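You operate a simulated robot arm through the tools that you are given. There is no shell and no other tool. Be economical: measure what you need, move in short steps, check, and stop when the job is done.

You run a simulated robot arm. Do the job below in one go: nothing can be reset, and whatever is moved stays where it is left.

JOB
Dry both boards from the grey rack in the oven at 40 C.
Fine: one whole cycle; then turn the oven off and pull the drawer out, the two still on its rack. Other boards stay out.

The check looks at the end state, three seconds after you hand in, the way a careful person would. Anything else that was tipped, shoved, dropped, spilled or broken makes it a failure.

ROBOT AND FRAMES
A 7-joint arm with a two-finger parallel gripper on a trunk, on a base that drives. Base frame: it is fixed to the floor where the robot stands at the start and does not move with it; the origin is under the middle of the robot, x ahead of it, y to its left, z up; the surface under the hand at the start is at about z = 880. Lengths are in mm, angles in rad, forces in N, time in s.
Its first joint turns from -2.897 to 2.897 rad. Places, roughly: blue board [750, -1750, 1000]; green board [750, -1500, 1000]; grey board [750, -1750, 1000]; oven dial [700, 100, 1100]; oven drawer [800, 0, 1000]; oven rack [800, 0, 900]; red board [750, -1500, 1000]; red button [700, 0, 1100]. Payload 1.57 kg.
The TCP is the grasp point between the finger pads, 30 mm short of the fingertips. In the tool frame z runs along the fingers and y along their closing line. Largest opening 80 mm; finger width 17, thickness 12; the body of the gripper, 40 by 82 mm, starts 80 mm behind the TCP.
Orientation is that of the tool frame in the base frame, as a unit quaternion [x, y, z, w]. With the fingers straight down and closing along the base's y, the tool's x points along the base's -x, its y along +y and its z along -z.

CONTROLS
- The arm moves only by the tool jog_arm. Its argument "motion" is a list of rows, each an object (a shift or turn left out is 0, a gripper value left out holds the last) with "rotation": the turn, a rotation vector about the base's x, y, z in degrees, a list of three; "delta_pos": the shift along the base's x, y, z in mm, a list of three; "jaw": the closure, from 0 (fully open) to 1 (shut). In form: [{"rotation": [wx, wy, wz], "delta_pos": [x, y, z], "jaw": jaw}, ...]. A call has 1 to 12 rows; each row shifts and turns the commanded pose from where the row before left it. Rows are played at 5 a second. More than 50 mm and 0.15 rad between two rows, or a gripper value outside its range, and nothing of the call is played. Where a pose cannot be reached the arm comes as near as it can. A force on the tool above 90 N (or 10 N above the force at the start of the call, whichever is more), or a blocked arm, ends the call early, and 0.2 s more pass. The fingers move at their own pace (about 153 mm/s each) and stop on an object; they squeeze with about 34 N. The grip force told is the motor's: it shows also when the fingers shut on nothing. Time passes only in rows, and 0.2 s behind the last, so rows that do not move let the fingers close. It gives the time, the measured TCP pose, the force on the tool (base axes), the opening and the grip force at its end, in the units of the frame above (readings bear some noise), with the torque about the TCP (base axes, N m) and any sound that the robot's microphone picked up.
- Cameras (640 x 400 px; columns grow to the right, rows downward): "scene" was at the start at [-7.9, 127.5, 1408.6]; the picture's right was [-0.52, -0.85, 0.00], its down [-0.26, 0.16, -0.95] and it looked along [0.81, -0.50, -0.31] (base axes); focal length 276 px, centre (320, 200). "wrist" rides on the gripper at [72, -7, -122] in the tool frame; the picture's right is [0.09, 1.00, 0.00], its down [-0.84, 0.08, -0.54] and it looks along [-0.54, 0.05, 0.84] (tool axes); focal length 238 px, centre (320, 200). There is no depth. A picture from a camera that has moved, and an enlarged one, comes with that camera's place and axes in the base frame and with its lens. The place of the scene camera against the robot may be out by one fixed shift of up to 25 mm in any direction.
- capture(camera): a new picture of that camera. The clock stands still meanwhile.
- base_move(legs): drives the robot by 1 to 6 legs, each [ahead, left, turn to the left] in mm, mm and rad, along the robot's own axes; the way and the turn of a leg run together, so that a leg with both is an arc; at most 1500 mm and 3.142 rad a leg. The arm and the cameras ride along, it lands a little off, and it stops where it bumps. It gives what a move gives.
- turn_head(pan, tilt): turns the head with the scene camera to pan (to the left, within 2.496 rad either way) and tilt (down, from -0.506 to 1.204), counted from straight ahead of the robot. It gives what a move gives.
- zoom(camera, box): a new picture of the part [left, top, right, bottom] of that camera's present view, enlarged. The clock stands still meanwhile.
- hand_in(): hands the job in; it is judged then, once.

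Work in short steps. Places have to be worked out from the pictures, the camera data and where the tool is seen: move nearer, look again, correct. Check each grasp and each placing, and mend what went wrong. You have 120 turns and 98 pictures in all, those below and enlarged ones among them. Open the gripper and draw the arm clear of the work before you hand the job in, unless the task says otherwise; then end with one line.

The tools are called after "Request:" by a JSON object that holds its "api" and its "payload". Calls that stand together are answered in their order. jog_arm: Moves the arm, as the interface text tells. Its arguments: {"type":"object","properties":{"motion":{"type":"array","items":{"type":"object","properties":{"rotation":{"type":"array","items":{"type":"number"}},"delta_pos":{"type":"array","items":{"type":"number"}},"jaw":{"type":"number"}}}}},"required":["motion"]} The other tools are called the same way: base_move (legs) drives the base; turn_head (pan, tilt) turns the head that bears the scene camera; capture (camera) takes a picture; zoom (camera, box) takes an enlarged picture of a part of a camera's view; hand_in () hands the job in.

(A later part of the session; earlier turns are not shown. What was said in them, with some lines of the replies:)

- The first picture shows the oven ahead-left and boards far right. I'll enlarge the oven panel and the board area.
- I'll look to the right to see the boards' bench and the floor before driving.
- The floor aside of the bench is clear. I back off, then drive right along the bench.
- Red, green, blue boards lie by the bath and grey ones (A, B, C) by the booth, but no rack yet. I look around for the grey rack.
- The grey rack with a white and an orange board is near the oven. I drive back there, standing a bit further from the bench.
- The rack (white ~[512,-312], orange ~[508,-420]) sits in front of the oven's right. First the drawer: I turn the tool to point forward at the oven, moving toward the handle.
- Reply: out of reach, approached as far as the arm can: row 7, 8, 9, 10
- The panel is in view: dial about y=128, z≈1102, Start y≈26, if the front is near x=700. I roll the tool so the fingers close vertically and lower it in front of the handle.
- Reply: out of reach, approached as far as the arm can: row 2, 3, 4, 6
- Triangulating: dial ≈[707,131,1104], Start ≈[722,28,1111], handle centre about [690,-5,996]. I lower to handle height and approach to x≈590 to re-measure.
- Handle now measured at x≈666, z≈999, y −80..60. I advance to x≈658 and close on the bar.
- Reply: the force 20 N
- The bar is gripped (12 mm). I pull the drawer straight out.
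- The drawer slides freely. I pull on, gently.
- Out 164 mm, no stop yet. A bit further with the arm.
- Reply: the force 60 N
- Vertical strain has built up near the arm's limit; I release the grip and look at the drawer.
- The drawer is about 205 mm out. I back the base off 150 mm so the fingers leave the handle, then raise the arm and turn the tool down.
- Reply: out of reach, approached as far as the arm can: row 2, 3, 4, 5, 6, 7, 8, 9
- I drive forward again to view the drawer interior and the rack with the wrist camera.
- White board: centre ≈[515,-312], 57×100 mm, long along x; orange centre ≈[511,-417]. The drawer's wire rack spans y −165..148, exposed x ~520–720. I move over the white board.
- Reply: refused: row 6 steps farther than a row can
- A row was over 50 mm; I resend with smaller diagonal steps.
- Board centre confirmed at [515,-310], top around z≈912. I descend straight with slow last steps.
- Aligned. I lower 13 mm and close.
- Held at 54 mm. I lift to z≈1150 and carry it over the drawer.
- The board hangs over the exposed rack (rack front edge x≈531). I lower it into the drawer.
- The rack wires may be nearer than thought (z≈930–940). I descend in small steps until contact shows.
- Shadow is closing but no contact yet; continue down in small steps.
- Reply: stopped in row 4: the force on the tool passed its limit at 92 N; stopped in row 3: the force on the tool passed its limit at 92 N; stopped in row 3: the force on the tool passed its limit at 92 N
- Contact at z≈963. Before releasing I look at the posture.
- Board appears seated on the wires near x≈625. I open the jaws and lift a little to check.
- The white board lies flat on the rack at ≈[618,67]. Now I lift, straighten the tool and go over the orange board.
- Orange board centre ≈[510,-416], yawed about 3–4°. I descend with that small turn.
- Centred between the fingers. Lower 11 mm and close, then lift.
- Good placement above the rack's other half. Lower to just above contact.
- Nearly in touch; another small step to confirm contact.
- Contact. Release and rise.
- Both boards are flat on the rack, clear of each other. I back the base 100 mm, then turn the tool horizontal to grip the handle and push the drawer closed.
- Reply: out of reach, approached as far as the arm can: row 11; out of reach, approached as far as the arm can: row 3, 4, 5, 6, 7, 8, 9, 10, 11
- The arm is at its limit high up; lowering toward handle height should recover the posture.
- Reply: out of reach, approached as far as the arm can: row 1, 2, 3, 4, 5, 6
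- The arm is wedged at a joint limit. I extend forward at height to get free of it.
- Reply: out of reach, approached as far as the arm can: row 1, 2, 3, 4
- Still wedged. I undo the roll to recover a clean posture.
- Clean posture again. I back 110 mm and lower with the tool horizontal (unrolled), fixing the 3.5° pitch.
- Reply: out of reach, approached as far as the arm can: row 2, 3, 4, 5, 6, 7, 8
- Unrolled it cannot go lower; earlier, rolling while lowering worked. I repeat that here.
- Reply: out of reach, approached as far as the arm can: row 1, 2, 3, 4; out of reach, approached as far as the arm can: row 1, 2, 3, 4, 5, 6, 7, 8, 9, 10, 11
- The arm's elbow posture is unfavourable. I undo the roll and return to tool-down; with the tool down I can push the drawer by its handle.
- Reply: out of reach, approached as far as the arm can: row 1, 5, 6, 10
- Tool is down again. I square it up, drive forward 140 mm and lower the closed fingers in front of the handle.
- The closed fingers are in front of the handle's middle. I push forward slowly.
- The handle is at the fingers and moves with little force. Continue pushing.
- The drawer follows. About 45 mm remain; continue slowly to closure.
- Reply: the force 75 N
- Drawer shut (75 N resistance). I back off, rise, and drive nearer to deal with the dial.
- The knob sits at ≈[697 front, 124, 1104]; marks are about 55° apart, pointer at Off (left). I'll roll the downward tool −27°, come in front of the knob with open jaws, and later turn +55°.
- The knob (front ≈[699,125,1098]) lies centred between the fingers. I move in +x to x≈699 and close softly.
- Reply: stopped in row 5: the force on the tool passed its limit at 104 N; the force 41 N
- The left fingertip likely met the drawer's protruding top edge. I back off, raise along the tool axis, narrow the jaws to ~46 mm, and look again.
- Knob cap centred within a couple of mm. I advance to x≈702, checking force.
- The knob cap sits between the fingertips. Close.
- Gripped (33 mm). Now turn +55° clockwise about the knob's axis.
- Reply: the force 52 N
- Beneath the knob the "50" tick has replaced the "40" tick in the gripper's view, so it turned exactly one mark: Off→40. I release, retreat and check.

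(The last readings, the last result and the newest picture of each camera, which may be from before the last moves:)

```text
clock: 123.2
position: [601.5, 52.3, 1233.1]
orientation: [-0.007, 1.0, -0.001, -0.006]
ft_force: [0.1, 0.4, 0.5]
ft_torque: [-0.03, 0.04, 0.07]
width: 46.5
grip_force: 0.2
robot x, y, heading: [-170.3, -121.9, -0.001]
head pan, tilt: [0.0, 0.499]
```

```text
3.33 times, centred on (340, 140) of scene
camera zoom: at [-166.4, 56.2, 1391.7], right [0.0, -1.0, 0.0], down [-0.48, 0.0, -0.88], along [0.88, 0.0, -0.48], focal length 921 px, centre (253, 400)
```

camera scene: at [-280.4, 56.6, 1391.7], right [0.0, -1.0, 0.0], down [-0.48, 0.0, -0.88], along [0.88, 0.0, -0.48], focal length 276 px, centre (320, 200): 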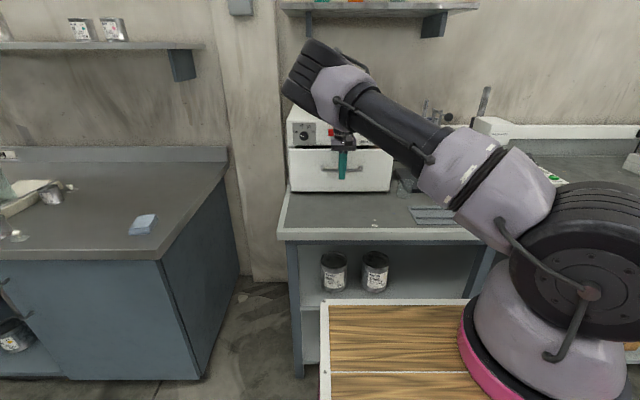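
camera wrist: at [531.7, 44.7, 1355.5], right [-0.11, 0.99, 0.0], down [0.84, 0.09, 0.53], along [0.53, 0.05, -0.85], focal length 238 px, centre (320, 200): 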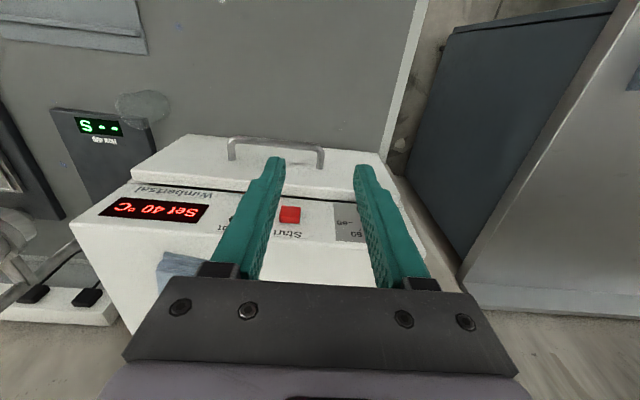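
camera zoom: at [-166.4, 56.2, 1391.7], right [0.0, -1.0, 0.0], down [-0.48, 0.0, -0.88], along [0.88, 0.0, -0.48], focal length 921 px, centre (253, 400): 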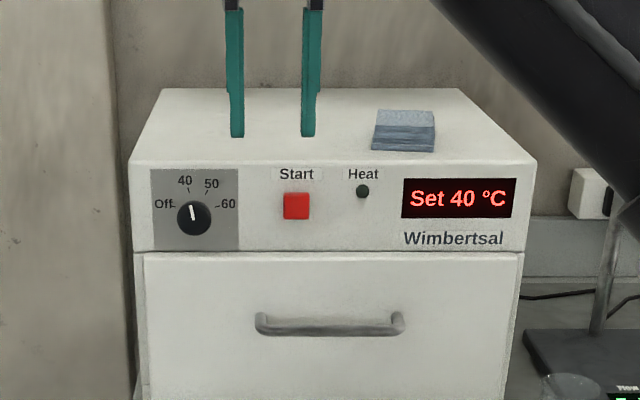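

The oven shows "Set 40 °C". Next I bring the closed fingers in front of the Start button.

Request:
{"api": "jog_arm", "payload": {"motion": [{"delta_pos": [0, -15, -30], "jaw": 1}, {"delta_pos": [0, -14, -40]}, {"delta_pos": [25, 0, -40]}, {"delta_pos": [25, 0, 0]}, {"delta_pos": [20, 0, 0]}, {}]}}

Request:
{"api": "capture", "payload": {"camera": "wrist"}}

```text
clock: 124.6
position: [671.4, 23.9, 1123.9]
orientation: [-0.007, 1.0, -0.001, -0.006]
ft_force: [-0.5, 0.1, 0.9]
ft_torque: [0.02, -0.03, 0.0]
width: 0.0
grip_force: 21.0
robot x, y, heading: [-172.5, -122.3, -0.0]
head pan, tilt: [0.0, 0.499]
```

```text
30 pictures are left
camera wrist: at [601.6, 16.1, 1245.7], right [-0.11, 0.99, 0.0], down [0.84, 0.09, 0.53], along [0.53, 0.06, -0.85], focal length 238 px, centre (320, 200)
```

wrist: 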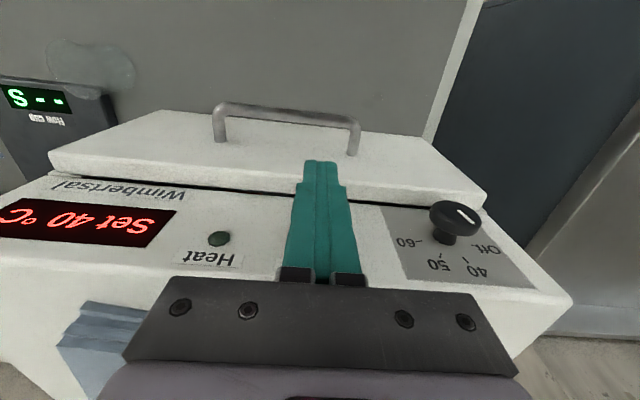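

The fingers cover the button. Advance in small steps to press it.

Request:
{"api": "jog_arm", "payload": {"motion": [{"delta_pos": [15, 0, 0]}, {"delta_pos": [10, 0, 0]}, {"delta_pos": [5, 0, 0]}, {"delta_pos": [3, 0, 0]}, {}]}}

Request:
{"api": "zoom", "payload": {"camera": "scene", "box": [260, 80, 420, 200]}}

```text
clock: 125.8
position: [703.4, 23.7, 1123.5]
orientation: [-0.007, 1.0, -0.002, -0.006]
ft_force: [-16.9, -3.3, -3.6]
ft_torque: [0.01, 0.04, 0.01]
width: 0.0
grip_force: 21.4
robot x, y, heading: [-173.5, -120.0, 0.002]
head pan, tilt: [0.0, 0.499]
heard: click
```

```text
3.33 times, centred on (340, 140) of scene
camera zoom: at [-167.1, 56.0, 1391.7], right [0.0, -1.0, 0.0], down [-0.48, 0.0, -0.88], along [0.88, 0.0, -0.48], focal length 921 px, centre (253, 400)
```

zoom: 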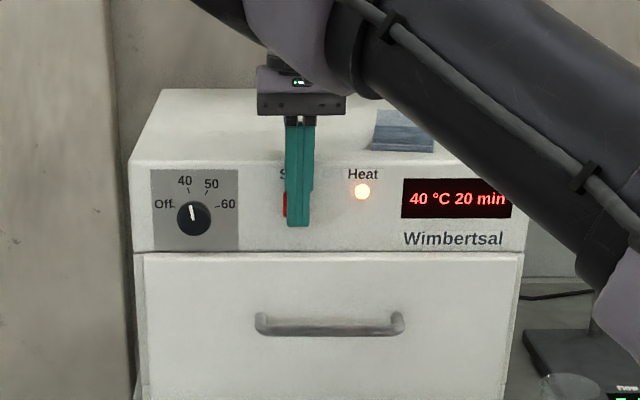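

Click heard; heater on, "40 °C 20 min". I back off and see how fast the cycle counts down.

Request:
{"api": "jog_arm", "payload": {"motion": [{"delta_pos": [-15, 0, 0]}, {"delta_pos": [-30, 0, 0]}, {"delta_pos": [-30, -8, 20]}, {}, {}, {}, {}, {}, {}, {}, {}]}}

Request:
{"api": "zoom", "payload": {"camera": "scene", "box": [260, 80, 420, 200]}}

```text
clock: 128.2
position: [630.9, 16.6, 1143.5]
orientation: [-0.007, 1.0, -0.001, -0.006]
ft_force: [0.0, -0.3, 0.5]
ft_torque: [-0.02, 0.03, 0.02]
width: 0.0
grip_force: 21.4
robot x, y, heading: [-171.0, -123.3, -0.002]
head pan, tilt: [0.0, 0.499]
```

```text
3.33 times, centred on (340, 140) of scene
camera zoom: at [-166.4, 56.2, 1391.7], right [0.0, -1.0, 0.0], down [-0.48, 0.0, -0.88], along [0.88, 0.0, -0.48], focal length 921 px, centre (253, 400)
```

zoom: 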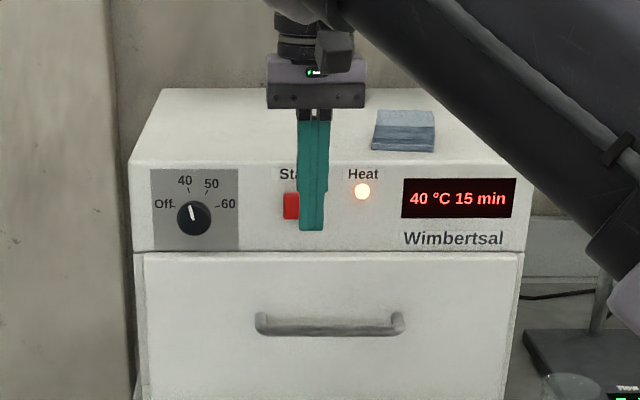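

Counting about 2 min per second. While it runs I open the jaws to 46 mm and move, rolled +28°, to stand clear in front of the dial.

Request:
{"api": "jog_arm", "payload": {"motion": [{"delta_pos": [-25, 10, 20], "jaw": 0.42}, {"delta_pos": [0, 20, 20], "rotation": [7, 0, 0]}, {"delta_pos": [0, 20, 0], "rotation": [7, 0, 0]}, {"delta_pos": [0, 20, 0], "rotation": [7, 0, 0]}, {"delta_pos": [0, 20, 0], "rotation": [7, 0, 0]}, {"delta_pos": [10, 9, -20]}, {"delta_pos": [20, 0, -30]}, {"delta_pos": [10, 0, -18]}, {}, {}, {}, {}]}}

Request:
{"api": "jog_arm", "payload": {"motion": [{}, {}, {}, {}, {}, {}, {}, {}, {}, {}, {}, {}]}}

Request:
{"api": "jog_arm", "payload": {"motion": [{}, {}, {}, {}, {}, {}, {}, {}, {}, {}, {}, {}]}}

Request:
{"api": "capture", "payload": {"camera": "wrist"}}

Request:
{"api": "zoom", "payload": {"camera": "scene", "box": [260, 80, 420, 200]}}

```text
clock: 130.8
position: [643.8, 115.5, 1114.5]
orientation: [-0.008, 0.971, 0.241, -0.004]
ft_force: [0.7, -0.7, 0.6]
ft_torque: [0.01, -0.01, 0.01]
width: 46.3
grip_force: 0.0
robot x, y, heading: [-170.3, -122.6, -0.002]
head pan, tilt: [0.0, 0.499]
```

```text
clock: 133.4
position: [644.4, 115.7, 1115.0]
orientation: [-0.009, 0.97, 0.241, -0.004]
ft_force: [0.3, -0.1, 0.3]
ft_torque: [0.02, -0.01, -0.01]
width: 46.4
grip_force: 0.1
robot x, y, heading: [-171.7, -118.9, 0.001]
head pan, tilt: [0.0, 0.499]
```

```text
clock: 136.0
position: [644.6, 116.5, 1114.5]
orientation: [-0.008, 0.97, 0.241, -0.003]
ft_force: [-0.2, 0.5, 0.8]
ft_torque: [-0.02, 0.0, -0.02]
width: 46.4
grip_force: 0.1
robot x, y, heading: [-170.9, -125.1, -0.005]
head pan, tilt: [0.0, 0.499]
```

```text
27 pictures are left
camera wrist: at [573.4, 51.1, 1219.8], right [-0.11, 0.88, 0.47], down [0.84, -0.17, 0.51], along [0.53, 0.45, -0.72], focal length 238 px, centre (320, 200)
```

wrist: 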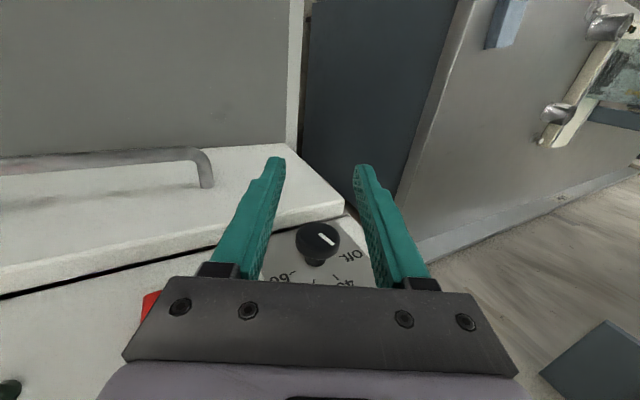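

```text
3.33 times, centred on (340, 140) of scene
camera zoom: at [-166.4, 56.2, 1391.7], right [0.0, -1.0, 0.0], down [-0.48, 0.0, -0.88], along [0.88, 0.0, -0.48], focal length 921 px, centre (253, 400)
```

zoom: 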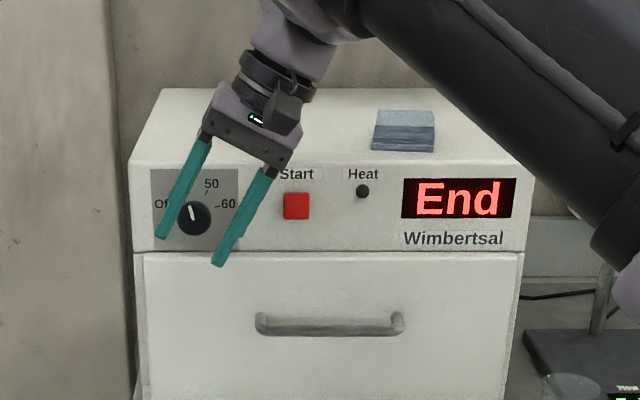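

"End" is shown, heater lamp off. The knob is centred between the rolled fingers; I advance and grip it.

Request:
{"api": "jog_arm", "payload": {"motion": [{"delta_pos": [20, 1, 0]}, {"delta_pos": [20, 0, 0]}, {"delta_pos": [10, 0, 0]}, {"delta_pos": [7, 0, -1]}, {}, {"jaw": 0.55}, {"jaw": 1}, {}, {}]}}

Request:
{"api": "capture", "payload": {"camera": "wrist"}}

```text
clock: 138.0
position: [702.1, 119.6, 1115.2]
orientation: [-0.009, 0.97, 0.243, -0.003]
ft_force: [13.1, 24.6, 16.6]
ft_torque: [0.39, 0.1, 0.04]
width: 33.4
grip_force: 41.7
robot x, y, heading: [-168.7, -121.5, -0.005]
head pan, tilt: [0.0, 0.499]
```

```text
25 pictures are left
camera wrist: at [631.1, 54.4, 1220.3], right [-0.11, 0.88, 0.47], down [0.84, -0.17, 0.51], along [0.53, 0.45, -0.72], focal length 238 px, centre (320, 200)
```

wrist: 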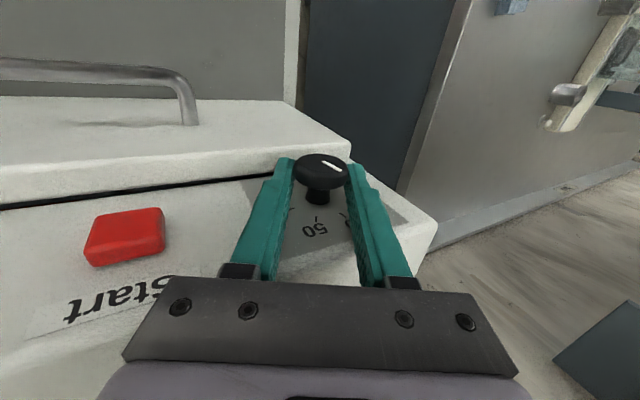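

Gripped. Turn back −55.5° about the knob axis.

Request:
{"api": "jog_arm", "payload": {"motion": [{"rotation": [-7, 0, 0], "delta_pos": [0, 3.2, 1.0]}, {"rotation": [-7, 0, 0], "delta_pos": [0, 3.3, 0.74]}, {"rotation": [-7, 0, 0], "delta_pos": [0, 2.4, 0.45]}, {"rotation": [-7, 0, 0], "delta_pos": [0, 2.44, 0.15]}, {"rotation": [-7, 0, 0], "delta_pos": [0, 2.43, -0.14]}, {"rotation": [-7, 0, 0], "delta_pos": [0, 2.4, -0.45]}, {"rotation": [-7, 0, 0], "delta_pos": [0, 2.33, -0.72]}, {"rotation": [-6.5, 0, 0], "delta_pos": [0, 2.07, -0.93]}, {}]}}

Request:
{"api": "capture", "payload": {"camera": "wrist"}}

```text
clock: 140.0
position: [700.7, 131.4, 1116.4]
orientation: [-0.003, 0.971, -0.24, -0.007]
ft_force: [-21.1, -35.5, 7.8]
ft_torque: [-0.49, 0.41, -0.44]
width: 33.4
grip_force: 41.5
robot x, y, heading: [-172.6, -122.6, -0.005]
head pan, tilt: [0.0, 0.499]
```

```text
24 pictures are left
camera wrist: at [631.3, 182.3, 1227.5], right [-0.1, 0.88, -0.46], down [0.84, 0.32, 0.43], along [0.53, -0.35, -0.77], focal length 238 px, centre (320, 200)
```

wrist: 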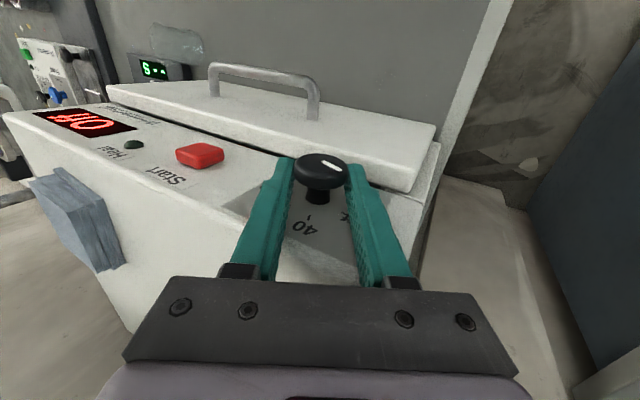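

Display reads "Off" again. Release, retreat in −x and straighten the tool; also yaw partway for the handle grip afterwards.

Request:
{"api": "jog_arm", "payload": {"motion": [{"jaw": 0.42}, {}, {"delta_pos": [-20, 0, 0]}, {"delta_pos": [-40, 0, 0]}, {"delta_pos": [-40, -10, 20], "rotation": [7, 0, 0]}, {"delta_pos": [0, -20, 40], "rotation": [7, 0, 0]}, {"delta_pos": [0, -30, 30], "rotation": [7, 0, 0]}, {"delta_pos": [0, -30, 0], "rotation": [7, 0, 0]}, {"delta_pos": [0, -40, 0]}, {}]}}

Request:
{"api": "zoom", "payload": {"camera": "scene", "box": [260, 80, 420, 200]}}

```text
clock: 142.2
position: [602.2, 7.0, 1204.9]
orientation: [-0.006, 1.0, 0.003, -0.004]
ft_force: [0.0, -0.9, -0.5]
ft_torque: [-0.01, -0.01, -0.01]
width: 46.5
grip_force: 0.1
robot x, y, heading: [-172.4, -122.0, -0.004]
head pan, tilt: [0.0, 0.499]
```

```text
3.33 times, centred on (340, 140) of scene
camera zoom: at [-166.4, 56.2, 1391.7], right [0.0, -1.0, 0.0], down [-0.48, 0.0, -0.88], along [0.88, 0.0, -0.48], focal length 921 px, centre (253, 400)
```

zoom: 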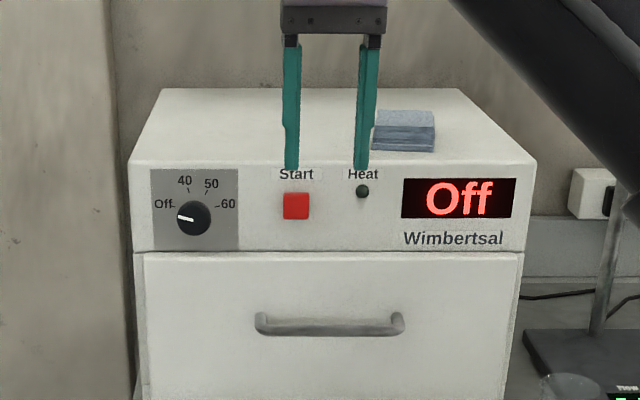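

Oven is off. For the pull I use the tool-down pose closing along x around the bar: yaw the tool 90° and tilt it slightly back.

Request:
{"api": "jog_arm", "payload": {"motion": [{"rotation": [0, 0, 8.18], "delta_pos": [-3, -2, 0], "jaw": 0.52}, {"rotation": [0, 0, 8.18], "delta_pos": [-3, -2, 0]}, {"rotation": [0, 0, 8.18], "delta_pos": [-3, -2, 0]}, {"rotation": [0, 0, 8.18], "delta_pos": [-3, -2, 0]}, {"rotation": [0, 0, 8.18], "delta_pos": [-3, -2, 0]}, {"rotation": [0, 0, 8.18], "delta_pos": [-3, -2, 0]}, {"rotation": [0, 0, 8.18], "delta_pos": [-3, -2, 0]}, {"rotation": [0, 0, 8.18], "delta_pos": [0, -2, 0]}, {"rotation": [0, 0, 8.18], "delta_pos": [0, 0, 0]}, {"rotation": [0, 0, 8.18]}, {"rotation": [0, 0, 8.18]}]}}

Request:
{"api": "jog_arm", "payload": {"motion": [{"rotation": [0, -5, 0], "delta_pos": [0, 0, -30]}, {"rotation": [0, -5, 0], "delta_pos": [0, 0, -30]}, {"delta_pos": [15, 0, -30]}, {"delta_pos": [15, 0, -30]}, {}]}}

Request:
{"api": "capture", "payload": {"camera": "wrist"}}

```text
clock: 144.6
position: [579.4, -9.4, 1204.8]
orientation: [0.713, -0.701, 0.001, 0.006]
ft_force: [0.5, -0.2, 0.0]
ft_torque: [0.01, -0.01, -0.03]
width: 38.4
grip_force: 0.1
robot x, y, heading: [-171.8, -120.3, 0.004]
head pan, tilt: [0.0, 0.499]
```

```text
clock: 145.8
position: [610.8, -8.9, 1084.4]
orientation: [0.709, -0.7, 0.065, -0.056]
ft_force: [-0.4, 0.0, -0.8]
ft_torque: [0.01, -0.02, -0.03]
width: 38.3
grip_force: 0.0
robot x, y, heading: [-171.3, -122.0, -0.002]
head pan, tilt: [0.0, 0.499]
```

```text
22 pictures are left
camera wrist: at [597.9, -80.3, 1207.3], right [-0.98, -0.11, -0.17], down [-0.18, 0.84, 0.51], along [0.09, 0.53, -0.84], focal length 238 px, centre (320, 200)
```

wrist: 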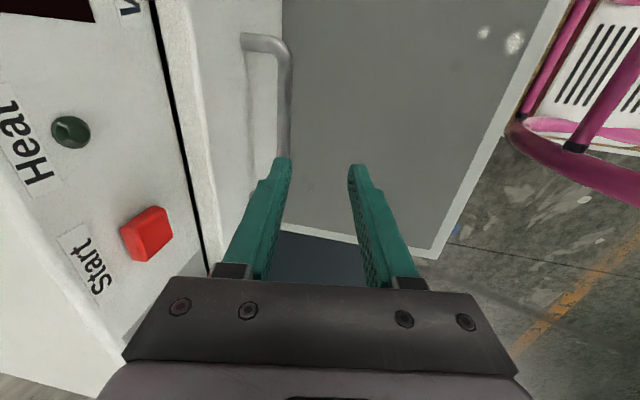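

The bar is at x≈659.5, the drawer face ≈697. I line up above along the tool axis and then slide the fingers either side of the bar.

Request:
{"api": "jog_arm", "payload": {"motion": [{"delta_pos": [18, -1, -3]}, {"delta_pos": [18, 0, -10]}, {"delta_pos": [3, 0, -17]}, {}]}}

Request:
{"api": "capture", "payload": {"camera": "wrist"}}

```text
clock: 146.8
position: [650.1, -11.4, 1053.4]
orientation: [0.709, -0.7, 0.063, -0.054]
ft_force: [0.5, 0.2, -0.1]
ft_torque: [0.01, 0.01, 0.03]
width: 38.3
grip_force: 0.1
robot x, y, heading: [-170.3, -122.5, -0.003]
head pan, tilt: [0.0, 0.499]
```

```text
21 pictures are left
camera wrist: at [636.9, -81.8, 1177.5], right [-0.98, -0.11, -0.17], down [-0.18, 0.84, 0.51], along [0.09, 0.53, -0.84], focal length 238 px, centre (320, 200)
```

wrist: 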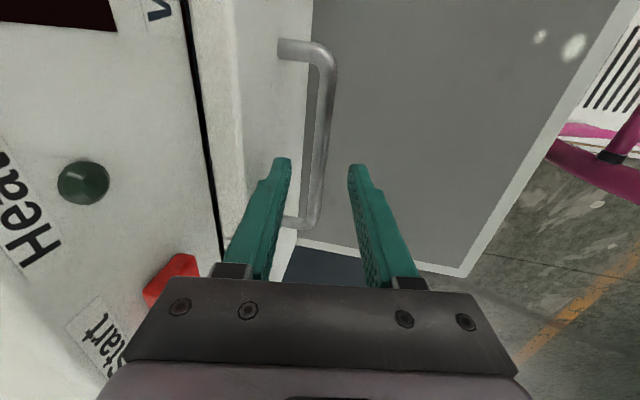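

The bar passes right between the fingers. Lower 42 mm along the tool axis and close.

Request:
{"api": "jog_arm", "payload": {"motion": [{"delta_pos": [2.5, 0, -14]}, {"delta_pos": [2.5, 0, -14]}, {"delta_pos": [2, 0, -14]}, {}, {"jaw": 1}, {}, {}]}}

Request:
{"api": "capture", "payload": {"camera": "wrist"}}

```text
clock: 148.4
position: [657.6, -10.6, 1014.1]
orientation: [0.709, -0.7, 0.064, -0.056]
ft_force: [3.5, 1.2, 0.6]
ft_torque: [0.17, -0.07, -0.15]
width: 11.8
grip_force: 29.5
robot x, y, heading: [-171.0, -117.4, -0.004]
head pan, tilt: [0.0, 0.499]
```

```text
20 pictures are left
camera wrist: at [644.3, -81.5, 1135.4], right [-0.98, -0.11, -0.17], down [-0.18, 0.84, 0.51], along [0.09, 0.53, -0.84], focal length 238 px, centre (320, 200)
```

wrist: 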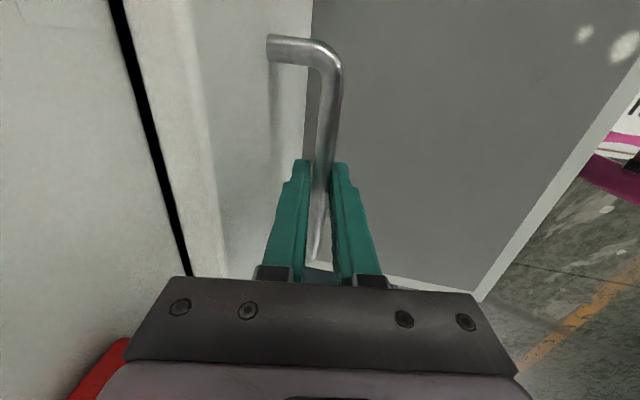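

Bar held at 11.8 mm. Pull out slowly.

Request:
{"api": "jog_arm", "payload": {"motion": [{"delta_pos": [-5, 0, 0]}, {"delta_pos": [-8, 0, 0]}, {"delta_pos": [-10, 0, 0]}, {"delta_pos": [-10, 0, 0]}, {"delta_pos": [-10, 0, 0]}, {"delta_pos": [-10, 0, 0]}, {"delta_pos": [-10, 0, 0]}, {"delta_pos": [-10, 0, 0]}, {"delta_pos": [-10, 0, 0]}, {"delta_pos": [-10, 0, 0]}, {"delta_pos": [-10, 0, 0]}]}}

Request:
{"api": "jog_arm", "payload": {"motion": [{"delta_pos": [-10, 0, 0]}, {"delta_pos": [-10, 0, 0]}, {"delta_pos": [-10, 0, 0]}, {"delta_pos": [-10, 0, 0]}, {"delta_pos": [-10, 0, 0]}, {"delta_pos": [-10, 0, 0]}, {"delta_pos": [-10, 0, 0]}, {"delta_pos": [-8, 0, 0]}, {"delta_pos": [-8, 0, 0]}, {"delta_pos": [-5, 0, 0]}, {}]}}

Request:
{"api": "capture", "payload": {"camera": "scene"}}

```text
clock: 150.8
position: [553.3, -10.8, 1014.0]
orientation: [0.709, -0.7, 0.065, -0.054]
ft_force: [-1.6, -4.4, 19.5]
ft_torque: [0.05, -0.05, -0.2]
width: 11.8
grip_force: 28.9
robot x, y, heading: [-170.1, -117.9, 0.003]
head pan, tilt: [0.0, 0.499]
```

```text
clock: 153.2
position: [462.2, -10.4, 1012.8]
orientation: [0.709, -0.7, 0.064, -0.054]
ft_force: [-2.2, -4.2, 6.6]
ft_torque: [-0.56, -0.01, -0.25]
width: 11.7
grip_force: 29.0
robot x, y, heading: [-170.5, -121.0, 0.003]
head pan, tilt: [0.0, 0.499]
```

```text
19 pictures are left
camera scene: at [-166.7, 56.0, 1391.7], right [0.0, -1.0, 0.0], down [-0.48, 0.0, -0.88], along [0.88, 0.0, -0.48], focal length 276 px, centre (320, 200)
```

scene: 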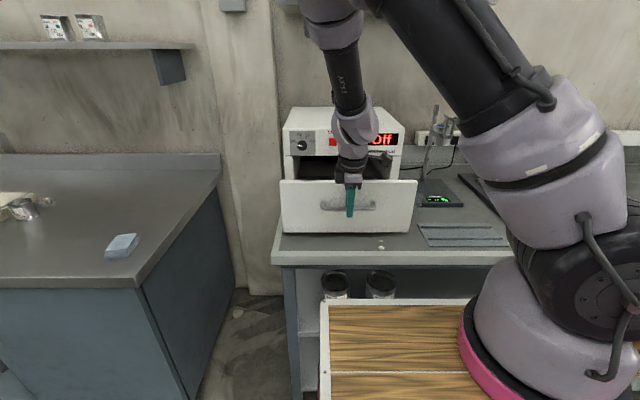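

Out about 195 mm. I pull a little more to find the stop.

Request:
{"api": "jog_arm", "payload": {"motion": [{"delta_pos": [-6, 0, 0]}, {"delta_pos": [-6, 0, 0]}, {"delta_pos": [-6, 0, 0]}, {"delta_pos": [-6, 0, 0]}, {"delta_pos": [-6, 0, 0]}, {"delta_pos": [-6, 0, 0]}, {}]}}

```text
clock: 154.8
position: [425.4, -10.7, 1011.8]
orientation: [0.709, -0.7, 0.064, -0.056]
ft_force: [1.1, 2.3, 16.4]
ft_torque: [-0.07, -0.03, -0.22]
width: 11.8
grip_force: 29.5
robot x, y, heading: [-167.9, -118.3, -0.002]
head pan, tilt: [0.0, 0.499]
```

Still no stop at 232 mm; a few more small steps with force check.

Request:
{"api": "jog_arm", "payload": {"motion": [{"delta_pos": [-4, 0, 0]}, {"delta_pos": [-4, 0, 0]}, {"delta_pos": [-4, 0, 0]}, {"delta_pos": [-4, 0, 0]}, {}]}}

```text
clock: 156.0
position: [416.7, -11.3, 1013.8]
orientation: [0.709, -0.7, 0.067, -0.058]
ft_force: [62.0, -1.5, -5.1]
ft_torque: [-0.33, -0.7, -0.21]
width: 13.2
grip_force: 29.6
robot x, y, heading: [-171.0, -121.9, -0.001]
head pan, tilt: [0.0, 0.499]
```

The stop is reached (62 N, ~240 mm out). I release, ease along the tool axis up and clear, then look in.

Request:
{"api": "jog_arm", "payload": {"motion": [{"delta_pos": [6, 0, 0]}, {"jaw": 0.5}, {}, {"delta_pos": [-2.5, 0, 14]}, {"delta_pos": [-3.5, 0, 20]}, {"delta_pos": [-5, 0, 30]}, {"delta_pos": [0, 0, 40]}, {"delta_pos": [0, 0, 40]}, {"delta_pos": [0, 0, 40]}, {"delta_pos": [0, 0, 40], "jaw": 0}, {}]}}

Request:
{"api": "jog_arm", "payload": {"motion": [{"rotation": [0, 5, 0]}, {"rotation": [0, 5, -4]}, {"rotation": [0, 0, -8.5]}, {"rotation": [0, 0, -8.5]}, {"rotation": [0, 0, -8.5]}, {"rotation": [0, 0, -8.5]}, {"rotation": [0, 0, -8.5]}, {"rotation": [0, 0, -8.5]}, {"rotation": [0, 0, -8.5]}, {"rotation": [0, 0, -8.5]}, {"rotation": [0, 0, -8.5]}, {"rotation": [0, 0, -8.5]}]}}

Request:
{"api": "capture", "payload": {"camera": "wrist"}}

Request:
{"api": "capture", "payload": {"camera": "scene"}}

```text
clock: 158.4
position: [405.1, -11.9, 1238.5]
orientation: [0.709, -0.7, 0.063, -0.054]
ft_force: [-0.1, 0.2, 0.2]
ft_torque: [-0.03, 0.02, 0.01]
width: 79.8
grip_force: 0.1
robot x, y, heading: [-169.9, -117.9, -0.0]
head pan, tilt: [0.0, 0.499]
```

```text
clock: 161.0
position: [405.1, -10.8, 1235.1]
orientation: [-0.014, 1.0, 0.004, -0.008]
ft_force: [0.6, 0.1, 0.2]
ft_torque: [0.0, 0.01, -0.04]
width: 80.2
grip_force: 0.2
robot x, y, heading: [-167.9, -112.6, -0.001]
head pan, tilt: [0.0, 0.499]
```

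```text
18 pictures are left
camera wrist: at [335.9, -20.5, 1359.3], right [-0.12, 0.99, 0.01], down [0.84, 0.1, 0.53], along [0.53, 0.07, -0.85], focal length 238 px, centre (320, 200)
```

wrist: 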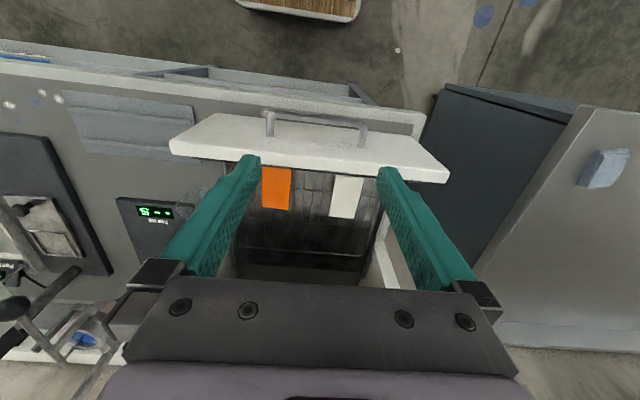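

```text
17 pictures are left
camera scene: at [-166.4, 56.1, 1391.7], right [0.0, -1.0, 0.0], down [-0.48, 0.0, -0.88], along [0.88, 0.0, -0.48], focal length 276 px, centre (320, 200)
```

scene: 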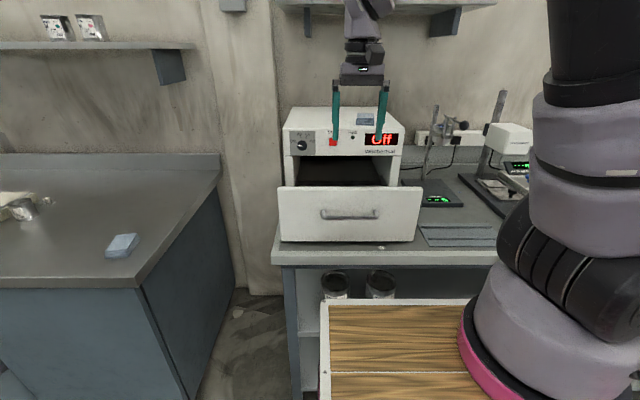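

Both boards lie on the rack, oven off, drawer out. I back the robot away and hand in.

Request:
{"api": "base_move", "payload": {"legs": [[-200, 0, 0]]}}

Request:
{"api": "hand_in", "payload": {}}

```text
clock: 162.6
position: [205.0, -10.6, 1236.6]
orientation: [-0.015, 1.0, 0.004, -0.007]
ft_force: [0.0, -0.1, -0.5]
ft_torque: [0.02, -0.01, 0.02]
width: 80.0
grip_force: 0.0
robot x, y, heading: [-374.5, -118.3, -0.004]
head pan, tilt: [0.0, 0.499]
```

```text
The job is handed in.
```

The white and orange boards from the grey rack went through one full 40 °C cycle (the display ended on "End"); the oven is now off, the drawer is pulled out to its stop with both boards on its rack, no other board went in, and I have handed the job in.
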